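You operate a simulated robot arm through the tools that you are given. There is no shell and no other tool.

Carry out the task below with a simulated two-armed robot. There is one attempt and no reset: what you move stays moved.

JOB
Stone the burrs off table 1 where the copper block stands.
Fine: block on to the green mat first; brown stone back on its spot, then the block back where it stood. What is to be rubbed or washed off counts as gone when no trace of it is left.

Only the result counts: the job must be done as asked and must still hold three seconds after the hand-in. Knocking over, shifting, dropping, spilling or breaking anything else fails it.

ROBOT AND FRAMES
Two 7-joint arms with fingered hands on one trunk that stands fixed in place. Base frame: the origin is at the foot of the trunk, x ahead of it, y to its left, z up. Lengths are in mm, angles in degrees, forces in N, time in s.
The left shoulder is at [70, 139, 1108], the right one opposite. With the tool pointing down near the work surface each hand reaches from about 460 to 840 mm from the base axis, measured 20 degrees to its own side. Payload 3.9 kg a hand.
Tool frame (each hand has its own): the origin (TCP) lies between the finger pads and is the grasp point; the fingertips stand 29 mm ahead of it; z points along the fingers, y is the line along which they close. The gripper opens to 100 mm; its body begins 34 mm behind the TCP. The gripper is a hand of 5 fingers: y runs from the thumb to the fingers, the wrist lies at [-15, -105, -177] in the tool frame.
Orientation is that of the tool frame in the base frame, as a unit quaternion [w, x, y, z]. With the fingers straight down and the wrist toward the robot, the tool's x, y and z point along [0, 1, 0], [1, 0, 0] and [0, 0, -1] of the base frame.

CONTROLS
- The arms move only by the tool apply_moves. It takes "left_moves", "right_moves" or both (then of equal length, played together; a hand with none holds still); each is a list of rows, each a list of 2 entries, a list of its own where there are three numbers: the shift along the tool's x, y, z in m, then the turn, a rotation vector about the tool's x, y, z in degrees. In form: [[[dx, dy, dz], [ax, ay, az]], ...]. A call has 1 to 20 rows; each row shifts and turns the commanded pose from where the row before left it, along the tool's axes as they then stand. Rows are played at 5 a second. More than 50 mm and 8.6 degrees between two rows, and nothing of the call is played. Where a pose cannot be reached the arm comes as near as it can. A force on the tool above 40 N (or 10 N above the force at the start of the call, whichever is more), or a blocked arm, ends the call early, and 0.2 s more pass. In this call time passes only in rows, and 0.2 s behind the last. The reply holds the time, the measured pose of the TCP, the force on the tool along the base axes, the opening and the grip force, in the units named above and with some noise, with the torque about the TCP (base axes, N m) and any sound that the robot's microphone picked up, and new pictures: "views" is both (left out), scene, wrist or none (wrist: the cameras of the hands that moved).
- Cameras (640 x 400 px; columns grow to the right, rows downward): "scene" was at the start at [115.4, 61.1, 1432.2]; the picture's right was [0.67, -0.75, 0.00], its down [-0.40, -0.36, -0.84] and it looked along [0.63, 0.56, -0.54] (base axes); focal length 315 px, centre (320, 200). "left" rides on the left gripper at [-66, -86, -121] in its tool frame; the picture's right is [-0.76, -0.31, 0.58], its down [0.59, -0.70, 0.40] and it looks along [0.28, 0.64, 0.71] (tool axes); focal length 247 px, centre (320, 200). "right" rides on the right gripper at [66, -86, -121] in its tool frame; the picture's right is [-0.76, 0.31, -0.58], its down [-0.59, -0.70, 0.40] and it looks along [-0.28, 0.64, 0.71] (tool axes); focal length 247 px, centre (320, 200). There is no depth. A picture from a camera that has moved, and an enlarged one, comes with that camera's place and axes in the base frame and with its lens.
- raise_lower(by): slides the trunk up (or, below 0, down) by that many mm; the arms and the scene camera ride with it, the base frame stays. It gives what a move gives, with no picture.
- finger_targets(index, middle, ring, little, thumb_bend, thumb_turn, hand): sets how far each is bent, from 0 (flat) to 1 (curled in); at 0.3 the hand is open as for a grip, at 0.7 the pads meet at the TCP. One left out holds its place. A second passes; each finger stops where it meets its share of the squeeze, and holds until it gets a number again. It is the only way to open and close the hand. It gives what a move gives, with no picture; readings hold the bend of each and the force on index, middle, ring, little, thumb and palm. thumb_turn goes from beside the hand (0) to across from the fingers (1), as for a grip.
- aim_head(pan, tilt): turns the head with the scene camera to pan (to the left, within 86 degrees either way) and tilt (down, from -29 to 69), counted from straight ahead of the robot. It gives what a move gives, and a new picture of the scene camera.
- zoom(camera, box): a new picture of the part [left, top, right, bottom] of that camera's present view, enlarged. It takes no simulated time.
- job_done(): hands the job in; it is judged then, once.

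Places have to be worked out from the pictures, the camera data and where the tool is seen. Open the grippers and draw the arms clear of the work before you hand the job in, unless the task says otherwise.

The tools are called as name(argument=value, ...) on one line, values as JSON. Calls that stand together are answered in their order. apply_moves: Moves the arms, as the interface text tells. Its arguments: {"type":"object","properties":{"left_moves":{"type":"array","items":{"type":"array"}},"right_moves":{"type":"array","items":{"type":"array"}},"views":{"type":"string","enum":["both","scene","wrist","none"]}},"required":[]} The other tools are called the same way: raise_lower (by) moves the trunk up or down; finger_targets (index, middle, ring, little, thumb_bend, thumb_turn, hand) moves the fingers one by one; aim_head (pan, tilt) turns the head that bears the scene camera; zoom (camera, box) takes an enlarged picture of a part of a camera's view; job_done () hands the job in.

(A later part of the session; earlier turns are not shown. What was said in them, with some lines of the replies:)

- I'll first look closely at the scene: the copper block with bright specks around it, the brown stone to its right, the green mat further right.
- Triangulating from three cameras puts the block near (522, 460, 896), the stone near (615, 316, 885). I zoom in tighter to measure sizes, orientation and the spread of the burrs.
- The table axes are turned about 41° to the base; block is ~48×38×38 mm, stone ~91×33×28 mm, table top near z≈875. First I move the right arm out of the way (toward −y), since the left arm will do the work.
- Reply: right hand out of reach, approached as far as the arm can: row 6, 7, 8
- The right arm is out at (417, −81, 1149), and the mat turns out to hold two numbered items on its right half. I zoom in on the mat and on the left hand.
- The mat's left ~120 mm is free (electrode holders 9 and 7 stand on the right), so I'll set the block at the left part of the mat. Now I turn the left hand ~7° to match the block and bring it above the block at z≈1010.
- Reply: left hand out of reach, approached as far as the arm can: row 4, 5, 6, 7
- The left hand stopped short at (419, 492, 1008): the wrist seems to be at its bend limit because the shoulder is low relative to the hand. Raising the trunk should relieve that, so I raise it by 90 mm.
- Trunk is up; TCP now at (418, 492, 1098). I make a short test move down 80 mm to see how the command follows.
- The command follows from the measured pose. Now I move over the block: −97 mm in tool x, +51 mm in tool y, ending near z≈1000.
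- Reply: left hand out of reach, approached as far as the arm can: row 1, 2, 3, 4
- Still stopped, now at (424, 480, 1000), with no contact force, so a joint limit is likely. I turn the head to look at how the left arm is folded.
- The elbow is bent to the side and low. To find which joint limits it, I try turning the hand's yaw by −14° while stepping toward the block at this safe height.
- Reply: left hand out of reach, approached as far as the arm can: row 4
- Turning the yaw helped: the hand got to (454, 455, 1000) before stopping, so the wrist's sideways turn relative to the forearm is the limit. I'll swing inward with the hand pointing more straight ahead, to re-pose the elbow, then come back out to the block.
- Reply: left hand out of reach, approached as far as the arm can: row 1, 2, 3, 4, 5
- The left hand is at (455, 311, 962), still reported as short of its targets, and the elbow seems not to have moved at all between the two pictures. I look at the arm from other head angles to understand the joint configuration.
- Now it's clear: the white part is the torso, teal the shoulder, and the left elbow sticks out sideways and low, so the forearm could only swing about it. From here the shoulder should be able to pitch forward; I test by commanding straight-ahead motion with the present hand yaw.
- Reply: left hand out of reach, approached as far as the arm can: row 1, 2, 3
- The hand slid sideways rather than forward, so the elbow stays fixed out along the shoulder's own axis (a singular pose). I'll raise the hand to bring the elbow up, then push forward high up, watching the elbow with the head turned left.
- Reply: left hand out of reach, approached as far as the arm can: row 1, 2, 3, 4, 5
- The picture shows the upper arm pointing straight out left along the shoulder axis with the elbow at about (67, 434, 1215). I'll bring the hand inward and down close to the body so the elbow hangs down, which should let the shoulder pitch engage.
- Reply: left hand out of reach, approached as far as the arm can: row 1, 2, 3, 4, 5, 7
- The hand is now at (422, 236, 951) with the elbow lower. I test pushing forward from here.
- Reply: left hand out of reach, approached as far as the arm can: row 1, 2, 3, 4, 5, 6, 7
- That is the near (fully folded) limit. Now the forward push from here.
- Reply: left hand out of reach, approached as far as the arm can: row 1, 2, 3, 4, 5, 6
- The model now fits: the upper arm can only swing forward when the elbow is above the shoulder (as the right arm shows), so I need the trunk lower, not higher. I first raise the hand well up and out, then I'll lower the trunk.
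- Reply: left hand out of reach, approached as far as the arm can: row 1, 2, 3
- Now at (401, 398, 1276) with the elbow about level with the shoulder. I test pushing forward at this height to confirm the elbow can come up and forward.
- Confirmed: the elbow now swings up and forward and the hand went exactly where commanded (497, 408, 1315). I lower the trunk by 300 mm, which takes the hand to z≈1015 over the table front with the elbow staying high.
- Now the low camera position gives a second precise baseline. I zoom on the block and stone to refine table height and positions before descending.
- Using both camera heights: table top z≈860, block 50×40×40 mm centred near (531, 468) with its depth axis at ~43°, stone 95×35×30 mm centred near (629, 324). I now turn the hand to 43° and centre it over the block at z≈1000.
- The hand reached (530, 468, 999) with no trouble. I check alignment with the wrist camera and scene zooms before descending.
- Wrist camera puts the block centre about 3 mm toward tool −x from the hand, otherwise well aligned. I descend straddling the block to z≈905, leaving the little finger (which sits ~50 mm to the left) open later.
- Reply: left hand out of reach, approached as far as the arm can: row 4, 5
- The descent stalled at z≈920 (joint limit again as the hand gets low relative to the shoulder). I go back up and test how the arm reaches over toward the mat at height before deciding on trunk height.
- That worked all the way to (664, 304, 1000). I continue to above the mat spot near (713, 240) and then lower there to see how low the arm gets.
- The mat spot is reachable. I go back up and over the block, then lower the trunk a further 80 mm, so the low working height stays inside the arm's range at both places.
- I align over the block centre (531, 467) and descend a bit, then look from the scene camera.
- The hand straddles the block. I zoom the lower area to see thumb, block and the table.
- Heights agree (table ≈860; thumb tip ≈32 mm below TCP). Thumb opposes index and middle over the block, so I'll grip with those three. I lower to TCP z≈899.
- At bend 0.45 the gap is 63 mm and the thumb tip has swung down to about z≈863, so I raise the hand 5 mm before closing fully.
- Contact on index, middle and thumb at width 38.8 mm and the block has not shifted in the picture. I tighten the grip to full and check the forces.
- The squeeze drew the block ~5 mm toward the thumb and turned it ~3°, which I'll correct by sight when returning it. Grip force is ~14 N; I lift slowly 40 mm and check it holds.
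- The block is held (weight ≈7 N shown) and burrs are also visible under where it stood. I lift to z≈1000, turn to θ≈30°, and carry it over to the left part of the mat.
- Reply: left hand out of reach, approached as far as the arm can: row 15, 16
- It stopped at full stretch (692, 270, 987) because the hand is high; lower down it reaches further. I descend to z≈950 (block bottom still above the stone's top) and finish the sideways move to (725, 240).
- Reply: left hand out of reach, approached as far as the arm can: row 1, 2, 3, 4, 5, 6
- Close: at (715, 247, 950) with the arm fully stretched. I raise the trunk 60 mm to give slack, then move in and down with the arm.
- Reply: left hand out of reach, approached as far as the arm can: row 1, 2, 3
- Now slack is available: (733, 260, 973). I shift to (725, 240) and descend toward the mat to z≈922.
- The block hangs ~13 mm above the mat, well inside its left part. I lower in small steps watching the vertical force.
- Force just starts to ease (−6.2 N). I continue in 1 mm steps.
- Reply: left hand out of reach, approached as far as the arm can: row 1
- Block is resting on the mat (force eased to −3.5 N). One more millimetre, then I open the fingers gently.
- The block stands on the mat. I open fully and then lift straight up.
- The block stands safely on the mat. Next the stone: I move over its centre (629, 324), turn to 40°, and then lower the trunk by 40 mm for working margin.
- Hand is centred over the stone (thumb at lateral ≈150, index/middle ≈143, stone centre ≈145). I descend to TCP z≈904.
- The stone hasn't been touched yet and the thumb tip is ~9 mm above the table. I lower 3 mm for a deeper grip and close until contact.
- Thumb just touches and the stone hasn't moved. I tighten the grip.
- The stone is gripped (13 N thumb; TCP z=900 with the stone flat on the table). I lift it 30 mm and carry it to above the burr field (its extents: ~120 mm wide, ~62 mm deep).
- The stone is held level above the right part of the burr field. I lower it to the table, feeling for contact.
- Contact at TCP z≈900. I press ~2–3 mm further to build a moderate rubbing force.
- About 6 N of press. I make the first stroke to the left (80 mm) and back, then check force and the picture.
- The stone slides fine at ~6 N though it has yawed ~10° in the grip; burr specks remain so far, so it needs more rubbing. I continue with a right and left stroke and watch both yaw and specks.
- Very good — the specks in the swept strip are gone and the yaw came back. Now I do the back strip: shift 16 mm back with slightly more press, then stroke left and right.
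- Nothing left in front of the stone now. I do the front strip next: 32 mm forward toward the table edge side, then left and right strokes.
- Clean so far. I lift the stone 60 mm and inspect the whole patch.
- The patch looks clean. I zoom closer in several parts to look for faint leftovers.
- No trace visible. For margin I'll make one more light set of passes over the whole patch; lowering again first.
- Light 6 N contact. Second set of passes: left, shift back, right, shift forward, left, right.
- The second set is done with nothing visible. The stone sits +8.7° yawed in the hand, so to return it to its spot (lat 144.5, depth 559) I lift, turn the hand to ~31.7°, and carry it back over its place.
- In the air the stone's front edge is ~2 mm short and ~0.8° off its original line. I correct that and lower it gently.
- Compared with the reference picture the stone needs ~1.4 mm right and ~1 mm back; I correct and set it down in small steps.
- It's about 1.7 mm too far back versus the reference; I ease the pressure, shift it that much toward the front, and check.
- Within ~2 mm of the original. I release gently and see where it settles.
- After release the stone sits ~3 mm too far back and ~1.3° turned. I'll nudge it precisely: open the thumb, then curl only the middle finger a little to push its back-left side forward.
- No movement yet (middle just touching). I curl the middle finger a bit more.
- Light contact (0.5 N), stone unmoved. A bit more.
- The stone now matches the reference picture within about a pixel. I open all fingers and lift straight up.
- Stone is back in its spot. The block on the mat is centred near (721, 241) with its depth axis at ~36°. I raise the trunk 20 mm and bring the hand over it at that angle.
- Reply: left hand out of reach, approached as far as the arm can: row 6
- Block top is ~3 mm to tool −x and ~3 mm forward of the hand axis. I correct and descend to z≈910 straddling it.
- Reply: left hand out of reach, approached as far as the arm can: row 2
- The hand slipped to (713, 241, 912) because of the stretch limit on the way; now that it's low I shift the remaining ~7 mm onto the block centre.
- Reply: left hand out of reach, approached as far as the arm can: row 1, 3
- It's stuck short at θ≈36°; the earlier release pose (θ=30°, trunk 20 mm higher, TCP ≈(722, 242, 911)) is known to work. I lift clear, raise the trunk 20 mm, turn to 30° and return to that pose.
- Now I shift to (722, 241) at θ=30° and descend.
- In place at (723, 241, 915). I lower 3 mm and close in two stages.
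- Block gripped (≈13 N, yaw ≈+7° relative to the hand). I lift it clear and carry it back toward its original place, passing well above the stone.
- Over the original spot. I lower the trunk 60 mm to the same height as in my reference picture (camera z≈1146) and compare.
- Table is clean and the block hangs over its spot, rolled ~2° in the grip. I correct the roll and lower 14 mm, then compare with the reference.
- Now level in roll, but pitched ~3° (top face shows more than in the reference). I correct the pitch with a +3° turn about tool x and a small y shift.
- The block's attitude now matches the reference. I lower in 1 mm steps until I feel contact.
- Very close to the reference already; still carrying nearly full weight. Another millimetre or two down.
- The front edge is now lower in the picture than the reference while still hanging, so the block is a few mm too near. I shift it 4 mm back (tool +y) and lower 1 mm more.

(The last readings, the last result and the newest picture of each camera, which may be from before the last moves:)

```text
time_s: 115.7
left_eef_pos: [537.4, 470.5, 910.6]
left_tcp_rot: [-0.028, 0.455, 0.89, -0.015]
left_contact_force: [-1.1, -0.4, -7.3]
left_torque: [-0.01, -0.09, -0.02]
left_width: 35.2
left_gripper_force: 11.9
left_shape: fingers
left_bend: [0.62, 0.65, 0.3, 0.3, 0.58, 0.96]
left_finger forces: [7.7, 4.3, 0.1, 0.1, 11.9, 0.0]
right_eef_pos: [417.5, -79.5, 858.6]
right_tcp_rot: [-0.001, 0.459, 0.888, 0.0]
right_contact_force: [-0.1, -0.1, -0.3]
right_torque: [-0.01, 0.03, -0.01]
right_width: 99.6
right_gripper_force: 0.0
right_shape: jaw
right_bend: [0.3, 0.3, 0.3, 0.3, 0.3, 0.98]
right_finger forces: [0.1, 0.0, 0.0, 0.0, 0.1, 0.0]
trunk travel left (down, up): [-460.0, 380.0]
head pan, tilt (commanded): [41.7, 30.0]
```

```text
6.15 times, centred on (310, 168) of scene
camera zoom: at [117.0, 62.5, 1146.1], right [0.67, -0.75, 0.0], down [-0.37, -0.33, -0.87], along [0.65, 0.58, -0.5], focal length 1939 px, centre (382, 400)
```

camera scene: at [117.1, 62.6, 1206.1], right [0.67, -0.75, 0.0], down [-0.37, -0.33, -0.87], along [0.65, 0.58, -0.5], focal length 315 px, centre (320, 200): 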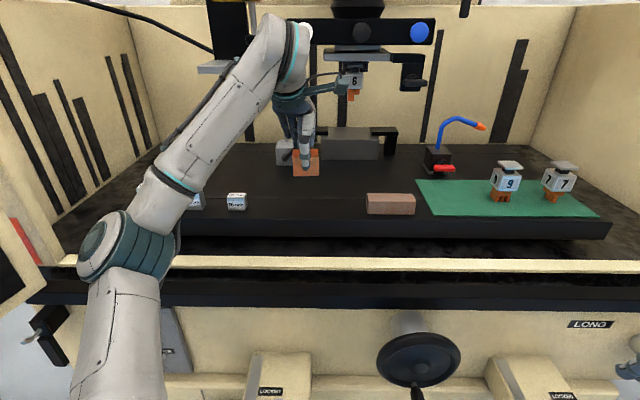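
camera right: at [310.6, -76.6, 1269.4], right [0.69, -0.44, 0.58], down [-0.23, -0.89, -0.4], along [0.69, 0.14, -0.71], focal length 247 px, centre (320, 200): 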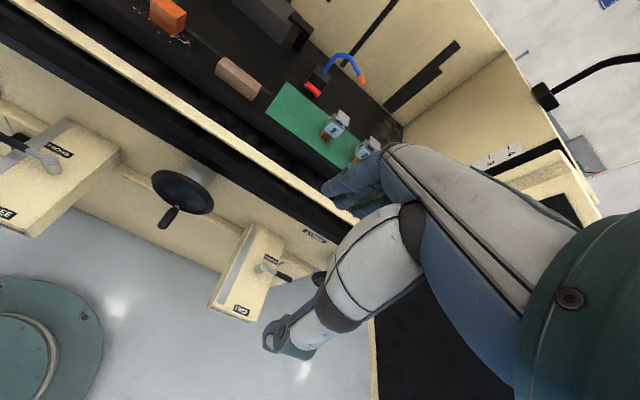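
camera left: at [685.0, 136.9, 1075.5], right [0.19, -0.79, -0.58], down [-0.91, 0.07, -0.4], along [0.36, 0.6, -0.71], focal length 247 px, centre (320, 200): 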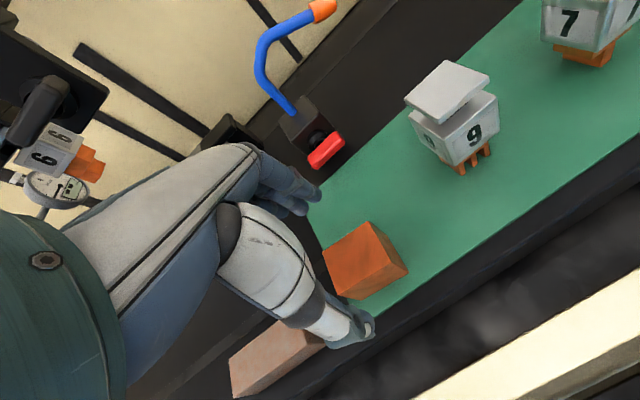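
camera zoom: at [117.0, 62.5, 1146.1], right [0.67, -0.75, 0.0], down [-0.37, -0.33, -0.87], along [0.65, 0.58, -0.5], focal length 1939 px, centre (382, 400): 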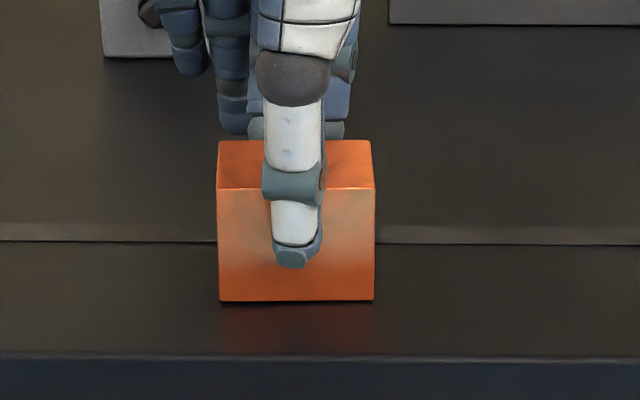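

Still hanging. I continue down by millimetres.

apply_moves(left_moves=[[[0, 0, 0.001], [0, 0, 0]]], views="none")

apply_moves(left_moves=[[[0, 0, 0.001], [0, 0, 0]]], views="none")

zoom(camera="scene", box=[260, 135, 360, 200])

```text
time_s: 116.1
left_eef_pos: [536.6, 472.6, 907.6]
left_tcp_rot: [-0.027, 0.455, 0.89, -0.015]
left_contact_force: [-0.3, 0.2, -5.1]
left_torque: [0.06, -0.07, 0.01]
left_width: 35.2
left_gripper_force: 12.2
left_shape: fingers
left_bend: [0.62, 0.65, 0.3, 0.3, 0.58, 0.96]
left_finger forces: [8.0, 4.1, 0.0, 0.0, 12.2, 0.1]
right_eef_pos: [417.1, -79.5, 857.7]
right_tcp_rot: [-0.001, 0.459, 0.888, -0.001]
right_contact_force: [0.7, 0.7, 0.0]
right_torque: [-0.01, -0.03, 0.0]
right_width: 99.8
right_gripper_force: 0.1
right_shape: jaw
right_bend: [0.3, 0.3, 0.3, 0.3, 0.3, 0.98]
right_finger forces: [0.1, 0.0, 0.0, 0.0, 0.0, 0.1]
trunk travel left (down, up): [-460.0, 380.0]
head pan, tilt (commanded): [41.7, 30.0]
```

```text
time_s: 116.5
left_eef_pos: [536.5, 471.6, 908.8]
left_tcp_rot: [-0.027, 0.455, 0.89, -0.015]
left_contact_force: [0.3, -1.7, -3.3]
left_torque: [-0.02, -0.08, 0.0]
left_width: 35.2
left_gripper_force: 12.2
left_shape: fingers
left_bend: [0.62, 0.65, 0.3, 0.3, 0.58, 0.96]
left_finger forces: [7.9, 4.1, 0.0, 0.0, 12.4, 0.0]
right_eef_pos: [418.1, -79.2, 858.4]
right_tcp_rot: [-0.001, 0.459, 0.888, 0.0]
right_contact_force: [-1.2, 1.0, -0.3]
right_torque: [0.03, 0.01, 0.02]
right_width: 99.8
right_gripper_force: 0.0
right_shape: jaw
right_bend: [0.3, 0.3, 0.3, 0.3, 0.3, 0.98]
right_finger forces: [0.0, 0.0, 0.1, 0.1, 0.0, 0.0]
trunk travel left (down, up): [-460.0, 380.0]
head pan, tilt (commanded): [41.7, 30.0]
```

```text
6.15 times, centred on (310, 168) of scene
camera zoom: at [116.7, 62.0, 1146.3], right [0.67, -0.75, 0.0], down [-0.37, -0.33, -0.87], along [0.65, 0.58, -0.5], focal length 1939 px, centre (382, 400)
```

zoom: 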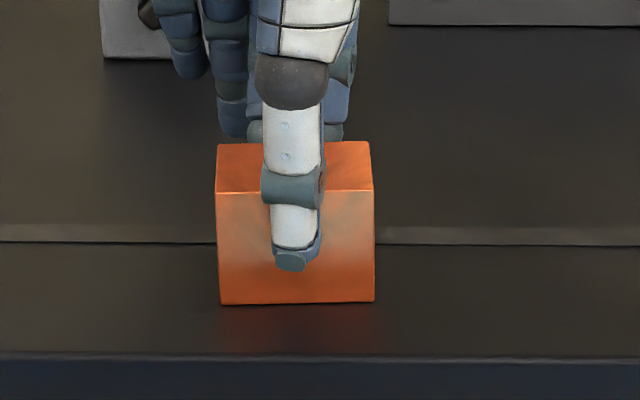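

Contact made; the block is within ~3 mm of its spot. I set it fully down and release, then fine-adjust by nudging if needed.

apply_moves(left_moves=[[[0, 0, 0.001], [0, 0, 0]]], views="none")

finger_targets(hand="left", index=0.52, middle=0.52, thumb_bend=0.52)

zoom(camera="scene", box=[260, 135, 360, 200])

```text
time_s: 116.9
left_eef_pos: [536.5, 471.3, 909.1]
left_tcp_rot: [-0.027, 0.454, 0.89, -0.016]
left_contact_force: [0.0, 1.5, 1.6]
left_torque: [0.03, -0.08, 0.04]
left_width: 35.4
left_gripper_force: 12.8
left_shape: fingers
left_bend: [0.62, 0.65, 0.3, 0.3, 0.58, 0.96]
left_finger forces: [8.5, 4.6, 0.0, 0.0, 12.2, 0.0]
right_eef_pos: [417.4, -80.2, 859.1]
right_tcp_rot: [0.0, 0.459, 0.888, 0.0]
right_contact_force: [-0.1, 0.6, -0.1]
right_torque: [0.0, 0.01, -0.03]
right_width: 99.8
right_gripper_force: 0.1
right_shape: jaw
right_bend: [0.3, 0.3, 0.3, 0.3, 0.3, 0.98]
right_finger forces: [0.1, 0.0, 0.0, 0.1, 0.0, 0.0]
trunk travel left (down, up): [-460.0, 380.0]
head pan, tilt (commanded): [41.7, 30.0]
```

```text
time_s: 117.9
left_eef_pos: [537.4, 471.0, 907.9]
left_tcp_rot: [-0.028, 0.454, 0.89, -0.016]
left_contact_force: [-0.6, -2.0, -0.2]
left_torque: [-0.04, -0.01, 0.11]
left_width: 47.7
left_gripper_force: 0.8
left_shape: fingers
left_bend: [0.52, 0.52, 0.3, 0.3, 0.51, 0.97]
left_finger forces: [0.0, 0.0, 0.1, 0.0, 1.8, 0.1]
right_eef_pos: [415.8, -80.9, 859.3]
right_tcp_rot: [-0.001, 0.46, 0.888, 0.0]
right_contact_force: [-0.4, -0.2, -1.0]
right_torque: [-0.01, -0.01, 0.01]
right_width: 99.8
right_gripper_force: 0.0
right_shape: jaw
right_bend: [0.3, 0.3, 0.3, 0.3, 0.3, 0.98]
right_finger forces: [0.1, 0.0, 0.0, 0.0, 0.0, 0.0]
trunk travel left (down, up): [-460.0, 380.0]
head pan, tilt (commanded): [41.7, 30.0]
```

```text
6.15 times, centred on (310, 168) of scene
camera zoom: at [116.3, 61.6, 1146.3], right [0.67, -0.75, 0.0], down [-0.37, -0.33, -0.87], along [0.65, 0.58, -0.5], focal length 1939 px, centre (382, 400)
```

zoom: 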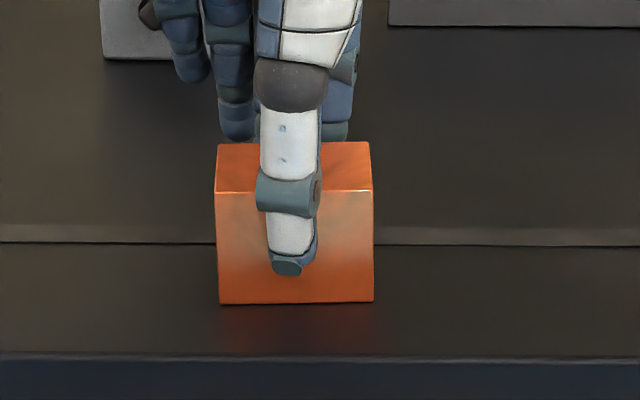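

The block needs ~3 mm back (left side a bit more). I open the fingers and nudge it from the front with the thumb in small steps.

finger_targets(hand="left", index=0.42, middle=0.42, thumb_bend=0.53)

zoom(camera="scene", box=[260, 135, 360, 200])

```text
time_s: 118.9
left_eef_pos: [536.3, 471.7, 907.6]
left_tcp_rot: [-0.027, 0.455, 0.89, -0.015]
left_contact_force: [-1.5, -2.0, -0.3]
left_torque: [-0.03, -0.01, 0.03]
left_width: 60.0
left_gripper_force: 1.3
left_shape: fingers
left_bend: [0.42, 0.42, 0.3, 0.3, 0.51, 0.97]
left_finger forces: [0.0, 0.0, 0.1, 0.0, 2.1, 0.1]
right_eef_pos: [416.4, -80.4, 858.7]
right_tcp_rot: [0.0, 0.46, 0.888, 0.0]
right_contact_force: [0.4, 0.4, -1.2]
right_torque: [0.0, 0.02, 0.01]
right_width: 99.8
right_gripper_force: 0.2
right_shape: jaw
right_bend: [0.3, 0.3, 0.3, 0.3, 0.3, 0.98]
right_finger forces: [0.0, 0.1, 0.0, 0.0, 0.0, 0.1]
trunk travel left (down, up): [-460.0, 380.0]
head pan, tilt (commanded): [41.7, 30.0]
```

```text
6.15 times, centred on (310, 168) of scene
camera zoom: at [116.2, 61.6, 1146.3], right [0.67, -0.75, 0.0], down [-0.37, -0.33, -0.87], along [0.65, 0.58, -0.5], focal length 1939 px, centre (382, 400)
```

zoom: 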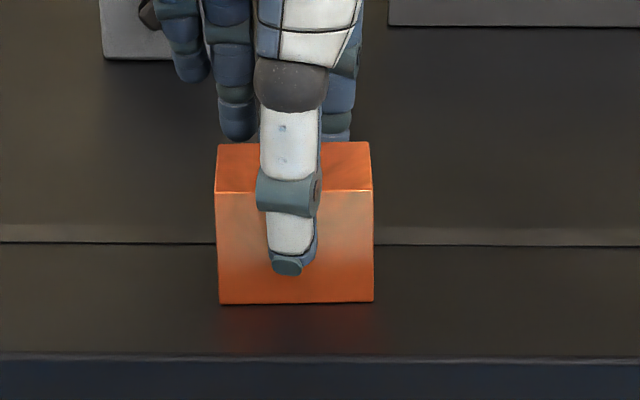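

Not moving yet (2 N). A little more thumb.

finger_targets(hand="left", thumb_bend=0.55)

zoom(camera="scene", box=[260, 135, 360, 200])

```text
time_s: 119.9
left_eef_pos: [535.4, 471.6, 907.9]
left_tcp_rot: [-0.028, 0.455, 0.89, -0.016]
left_contact_force: [-1.8, -0.5, 0.5]
left_torque: [-0.05, -0.01, -0.01]
left_width: 57.6
left_gripper_force: 1.7
left_shape: fingers
left_bend: [0.42, 0.42, 0.3, 0.3, 0.53, 0.97]
left_finger forces: [0.0, 0.0, 0.1, 0.1, 1.9, 0.0]
right_eef_pos: [417.4, -80.6, 859.3]
right_tcp_rot: [-0.001, 0.459, 0.888, 0.0]
right_contact_force: [-0.7, -0.4, 1.1]
right_torque: [0.01, 0.02, 0.03]
right_width: 99.7
right_gripper_force: 0.0
right_shape: jaw
right_bend: [0.3, 0.3, 0.3, 0.3, 0.3, 0.98]
right_finger forces: [0.0, 0.0, 0.1, 0.0, 0.0, 0.0]
trunk travel left (down, up): [-460.0, 380.0]
head pan, tilt (commanded): [41.7, 30.0]
```

```text
6.15 times, centred on (310, 168) of scene
camera zoom: at [116.2, 61.7, 1146.3], right [0.67, -0.75, 0.0], down [-0.37, -0.33, -0.87], along [0.65, 0.58, -0.5], focal length 1939 px, centre (382, 400)
```

zoom: 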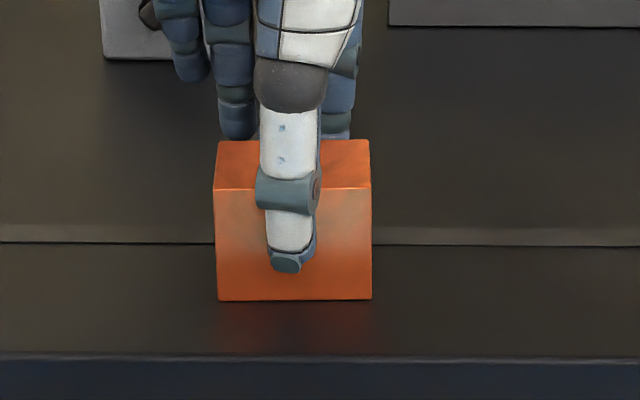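

Now within about a millimetre of the reference all round. I open the thumb and fingers and lift away.

finger_targets(hand="left", index=0.33, middle=0.33, thumb_bend=0.33)

apply_moves(left_moves=[[[0, 0, -0.008], [0, 0, 0]], [[0, 0, -0.015], [0, 0, 0]], [[0, 0, -0.02], [0, 0, 0]], [[0, 0, -0.02], [0, 0, 0]], [[0, 0, -0.02], [0, 0, 0]]], views="both")

zoom(camera="scene", box=[260, 135, 360, 200])

```text
time_s: 120.9
left_eef_pos: [535.5, 471.1, 908.3]
left_tcp_rot: [-0.028, 0.455, 0.89, -0.015]
left_contact_force: [0.2, 0.4, -0.2]
left_torque: [0.02, 0.0, -0.01]
left_width: 91.6
left_gripper_force: 0.0
left_shape: fingers
left_bend: [0.33, 0.33, 0.3, 0.3, 0.33, 0.97]
left_finger forces: [0.1, 0.0, 0.1, 0.0, 0.1, 0.1]
right_eef_pos: [416.7, -80.0, 858.3]
right_tcp_rot: [-0.001, 0.46, 0.888, 0.0]
right_contact_force: [0.3, -0.1, 0.7]
right_torque: [0.02, -0.02, -0.01]
right_width: 99.8
right_gripper_force: 0.1
right_shape: jaw
right_bend: [0.3, 0.3, 0.3, 0.3, 0.3, 0.98]
right_finger forces: [0.0, 0.1, 0.1, 0.0, 0.0, 0.0]
trunk travel left (down, up): [-460.0, 380.0]
head pan, tilt (commanded): [41.7, 30.0]
```

```text
time_s: 122.1
left_eef_pos: [541.5, 471.3, 990.0]
left_tcp_rot: [-0.027, 0.454, 0.89, -0.016]
left_contact_force: [-0.2, 0.5, -0.1]
left_torque: [0.01, -0.03, -0.01]
left_width: 91.3
left_gripper_force: 0.1
left_shape: fingers
left_bend: [0.33, 0.33, 0.3, 0.3, 0.33, 0.98]
left_finger forces: [0.0, 0.0, 0.0, 0.0, 0.0, 0.0]
right_eef_pos: [416.0, -81.0, 857.7]
right_tcp_rot: [0.0, 0.46, 0.888, 0.0]
right_contact_force: [0.7, 0.5, 0.0]
right_torque: [0.04, -0.02, 0.0]
right_width: 99.9
right_gripper_force: 0.1
right_shape: jaw
right_bend: [0.3, 0.3, 0.3, 0.3, 0.3, 0.98]
right_finger forces: [0.0, 0.1, 0.0, 0.0, 0.1, 0.0]
trunk travel left (down, up): [-460.0, 380.0]
head pan, tilt (commanded): [41.7, 30.0]
camera scene: at [116.2, 61.4, 1146.3], right [0.67, -0.75, 0.0], down [-0.37, -0.33, -0.87], along [0.65, 0.58, -0.5], focal length 315 px, centre (320, 200)
camera left: at [518.3, 367.2, 1112.4], right [0.16, -0.79, -0.59], down [-0.94, 0.06, -0.34], along [0.31, 0.6, -0.74], focal length 247 px, centre (320, 200)
```

scene: 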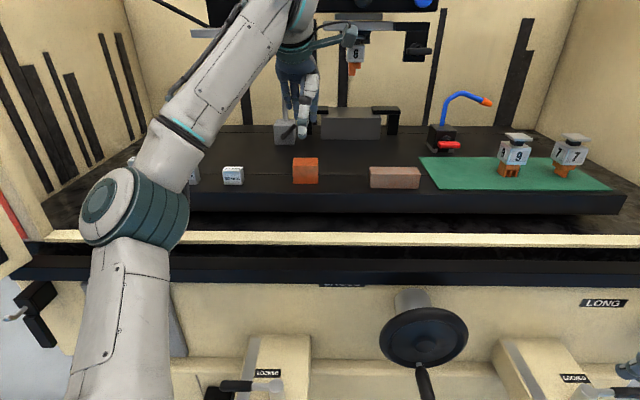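
left: 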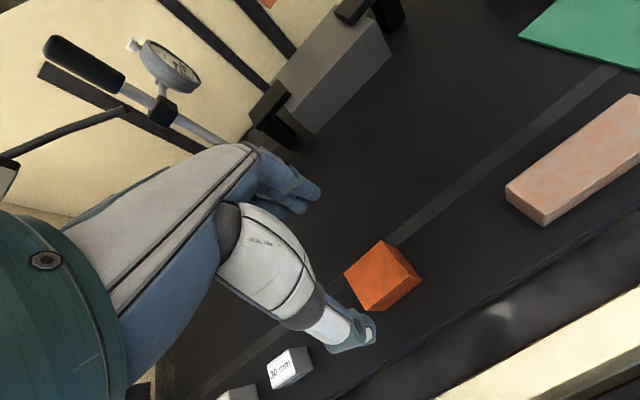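

```text
6.15 times, centred on (310, 168) of scene
camera zoom: at [116.2, 61.4, 1146.3], right [0.67, -0.75, 0.0], down [-0.37, -0.33, -0.87], along [0.65, 0.58, -0.5], focal length 1939 px, centre (382, 400)
```

zoom: 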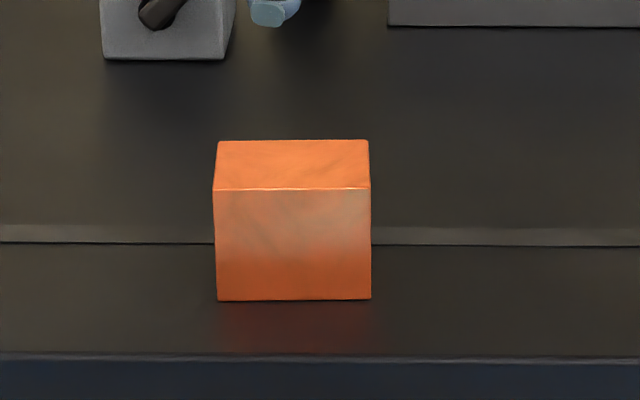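

Block stands on its original place (corners within ~1 px of the reference), patch clean, stone in place. I draw the left arm up and back clear of the work and set the fingers open.

apply_moves(left_moves=[[[0, -0.01, -0.025], [0, 0, 0]], [[0, -0.025, -0.025], [0, 0, 0]], [[0, -0.03, -0.025], [0, 0, 0]], [[0, -0.03, -0.02], [0, 0, 0]], [[0, -0.03, -0.01], [0, 0, 0]]], views="scene")

finger_targets(hand="left", index=0.3, middle=0.3, thumb_bend=0.3)

zoom(camera="scene", box=[100, 100, 640, 220])

zoom(camera="scene", box=[260, 135, 360, 200])

```text
time_s: 123.3
left_eef_pos: [448.5, 398.8, 1102.2]
left_tcp_rot: [-0.027, 0.454, 0.89, -0.015]
left_contact_force: [-1.2, 0.4, 0.2]
left_torque: [0.02, -0.03, 0.03]
left_width: 91.6
left_gripper_force: 0.0
left_shape: fingers
left_bend: [0.33, 0.33, 0.3, 0.3, 0.33, 0.98]
left_finger forces: [0.0, 0.1, 0.0, 0.0, 0.0, 0.0]
right_eef_pos: [417.9, -80.4, 859.7]
right_tcp_rot: [-0.001, 0.46, 0.888, 0.0]
right_contact_force: [-0.3, -0.5, 0.0]
right_torque: [-0.02, -0.02, 0.03]
right_width: 99.9
right_gripper_force: 0.1
right_shape: jaw
right_bend: [0.3, 0.3, 0.3, 0.3, 0.3, 0.98]
right_finger forces: [0.0, 0.0, 0.0, 0.1, 0.1, 0.0]
trunk travel left (down, up): [-460.0, 380.0]
head pan, tilt (commanded): [41.7, 30.0]
camera scene: at [115.6, 61.4, 1146.4], right [0.67, -0.75, 0.0], down [-0.37, -0.33, -0.87], along [0.65, 0.58, -0.5], focal length 315 px, centre (320, 200)
```

scene: 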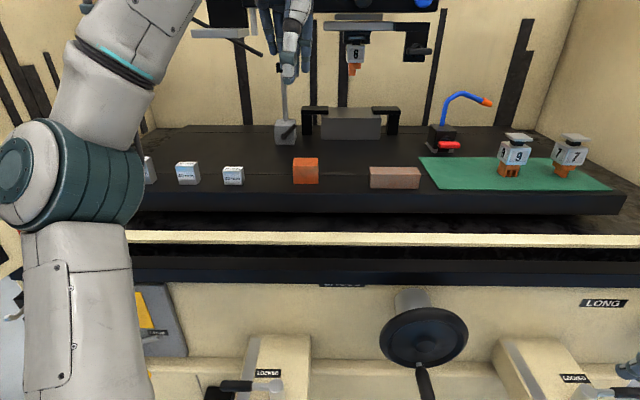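

```text
time_s: 124.3
left_eef_pos: [447.7, 399.9, 1101.6]
left_tcp_rot: [-0.028, 0.455, 0.89, -0.016]
left_contact_force: [-0.2, -0.5, 0.3]
left_torque: [0.01, 0.0, 0.02]
left_width: 98.5
left_gripper_force: 0.1
left_shape: fingers
left_bend: [0.3, 0.3, 0.3, 0.3, 0.3, 0.98]
left_finger forces: [0.0, 0.0, 0.0, 0.0, 0.1, 0.1]
right_eef_pos: [417.7, -79.3, 859.0]
right_tcp_rot: [0.0, 0.46, 0.888, 0.0]
right_contact_force: [0.8, 0.3, 0.2]
right_torque: [-0.01, -0.01, 0.02]
right_width: 100.0
right_gripper_force: 0.0
right_shape: jaw
right_bend: [0.3, 0.3, 0.3, 0.3, 0.3, 0.98]
right_finger forces: [0.0, 0.0, 0.0, 0.1, 0.0, 0.0]
trunk travel left (down, up): [-460.0, 380.0]
head pan, tilt (commanded): [41.7, 30.0]
```

```text
1.19 times, centred on (370, 160) of scene
camera zoom: at [116.4, 61.9, 1146.3], right [0.67, -0.75, 0.0], down [-0.37, -0.33, -0.87], along [0.65, 0.58, -0.5], focal length 373 px, centre (261, 247)
```

zoom: 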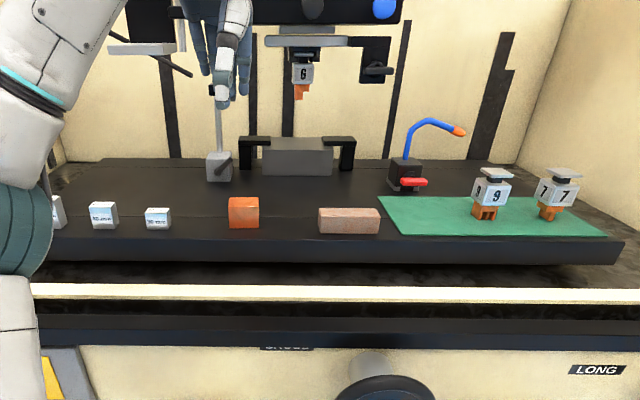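

```text
6.15 times, centred on (310, 168) of scene
camera zoom: at [116.4, 61.9, 1146.3], right [0.67, -0.75, 0.0], down [-0.37, -0.33, -0.87], along [0.65, 0.58, -0.5], focal length 1939 px, centre (382, 400)
```

zoom: 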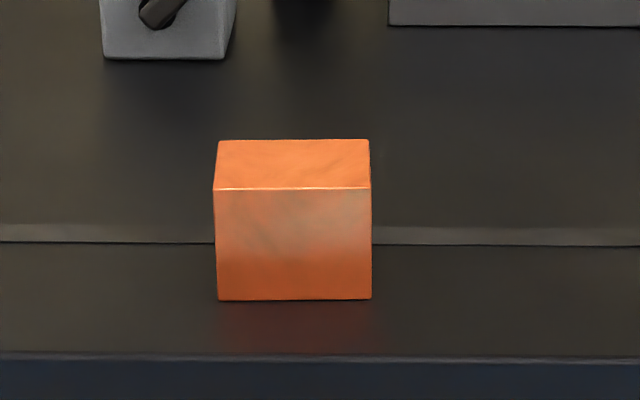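

Everything stands in place: burrs gone, stone on its spot, block back where it stood, gauge blocks, electrodes and base undisturbed, hands open and clear. I hand the job in.

job_done()

```text
The job is handed in.
```

The burrs are off the table where the copper block stands, and close-up pictures show no trace of them. I handed the job in; the reply only confirmed receipt.

- **Block:** it went on to the green mat first. It is now back where it stood, with its corners about 1 mm or less from where they were in the pictures I took before moving it.
- **Stone:** I rubbed the whole patch in two sets of passes at roughly 2 to 8 N. The stone went back on its spot before the block was returned, also to within about 1 mm.
- **Everything else:** the gauge blocks, the numbered electrodes and the other fixtures look undisturbed in the final pictures. Both hands are open and clear of the work.

Releasing the stone and the block left each about 3 mm off, so I nudged them into line with one finger before lifting away.
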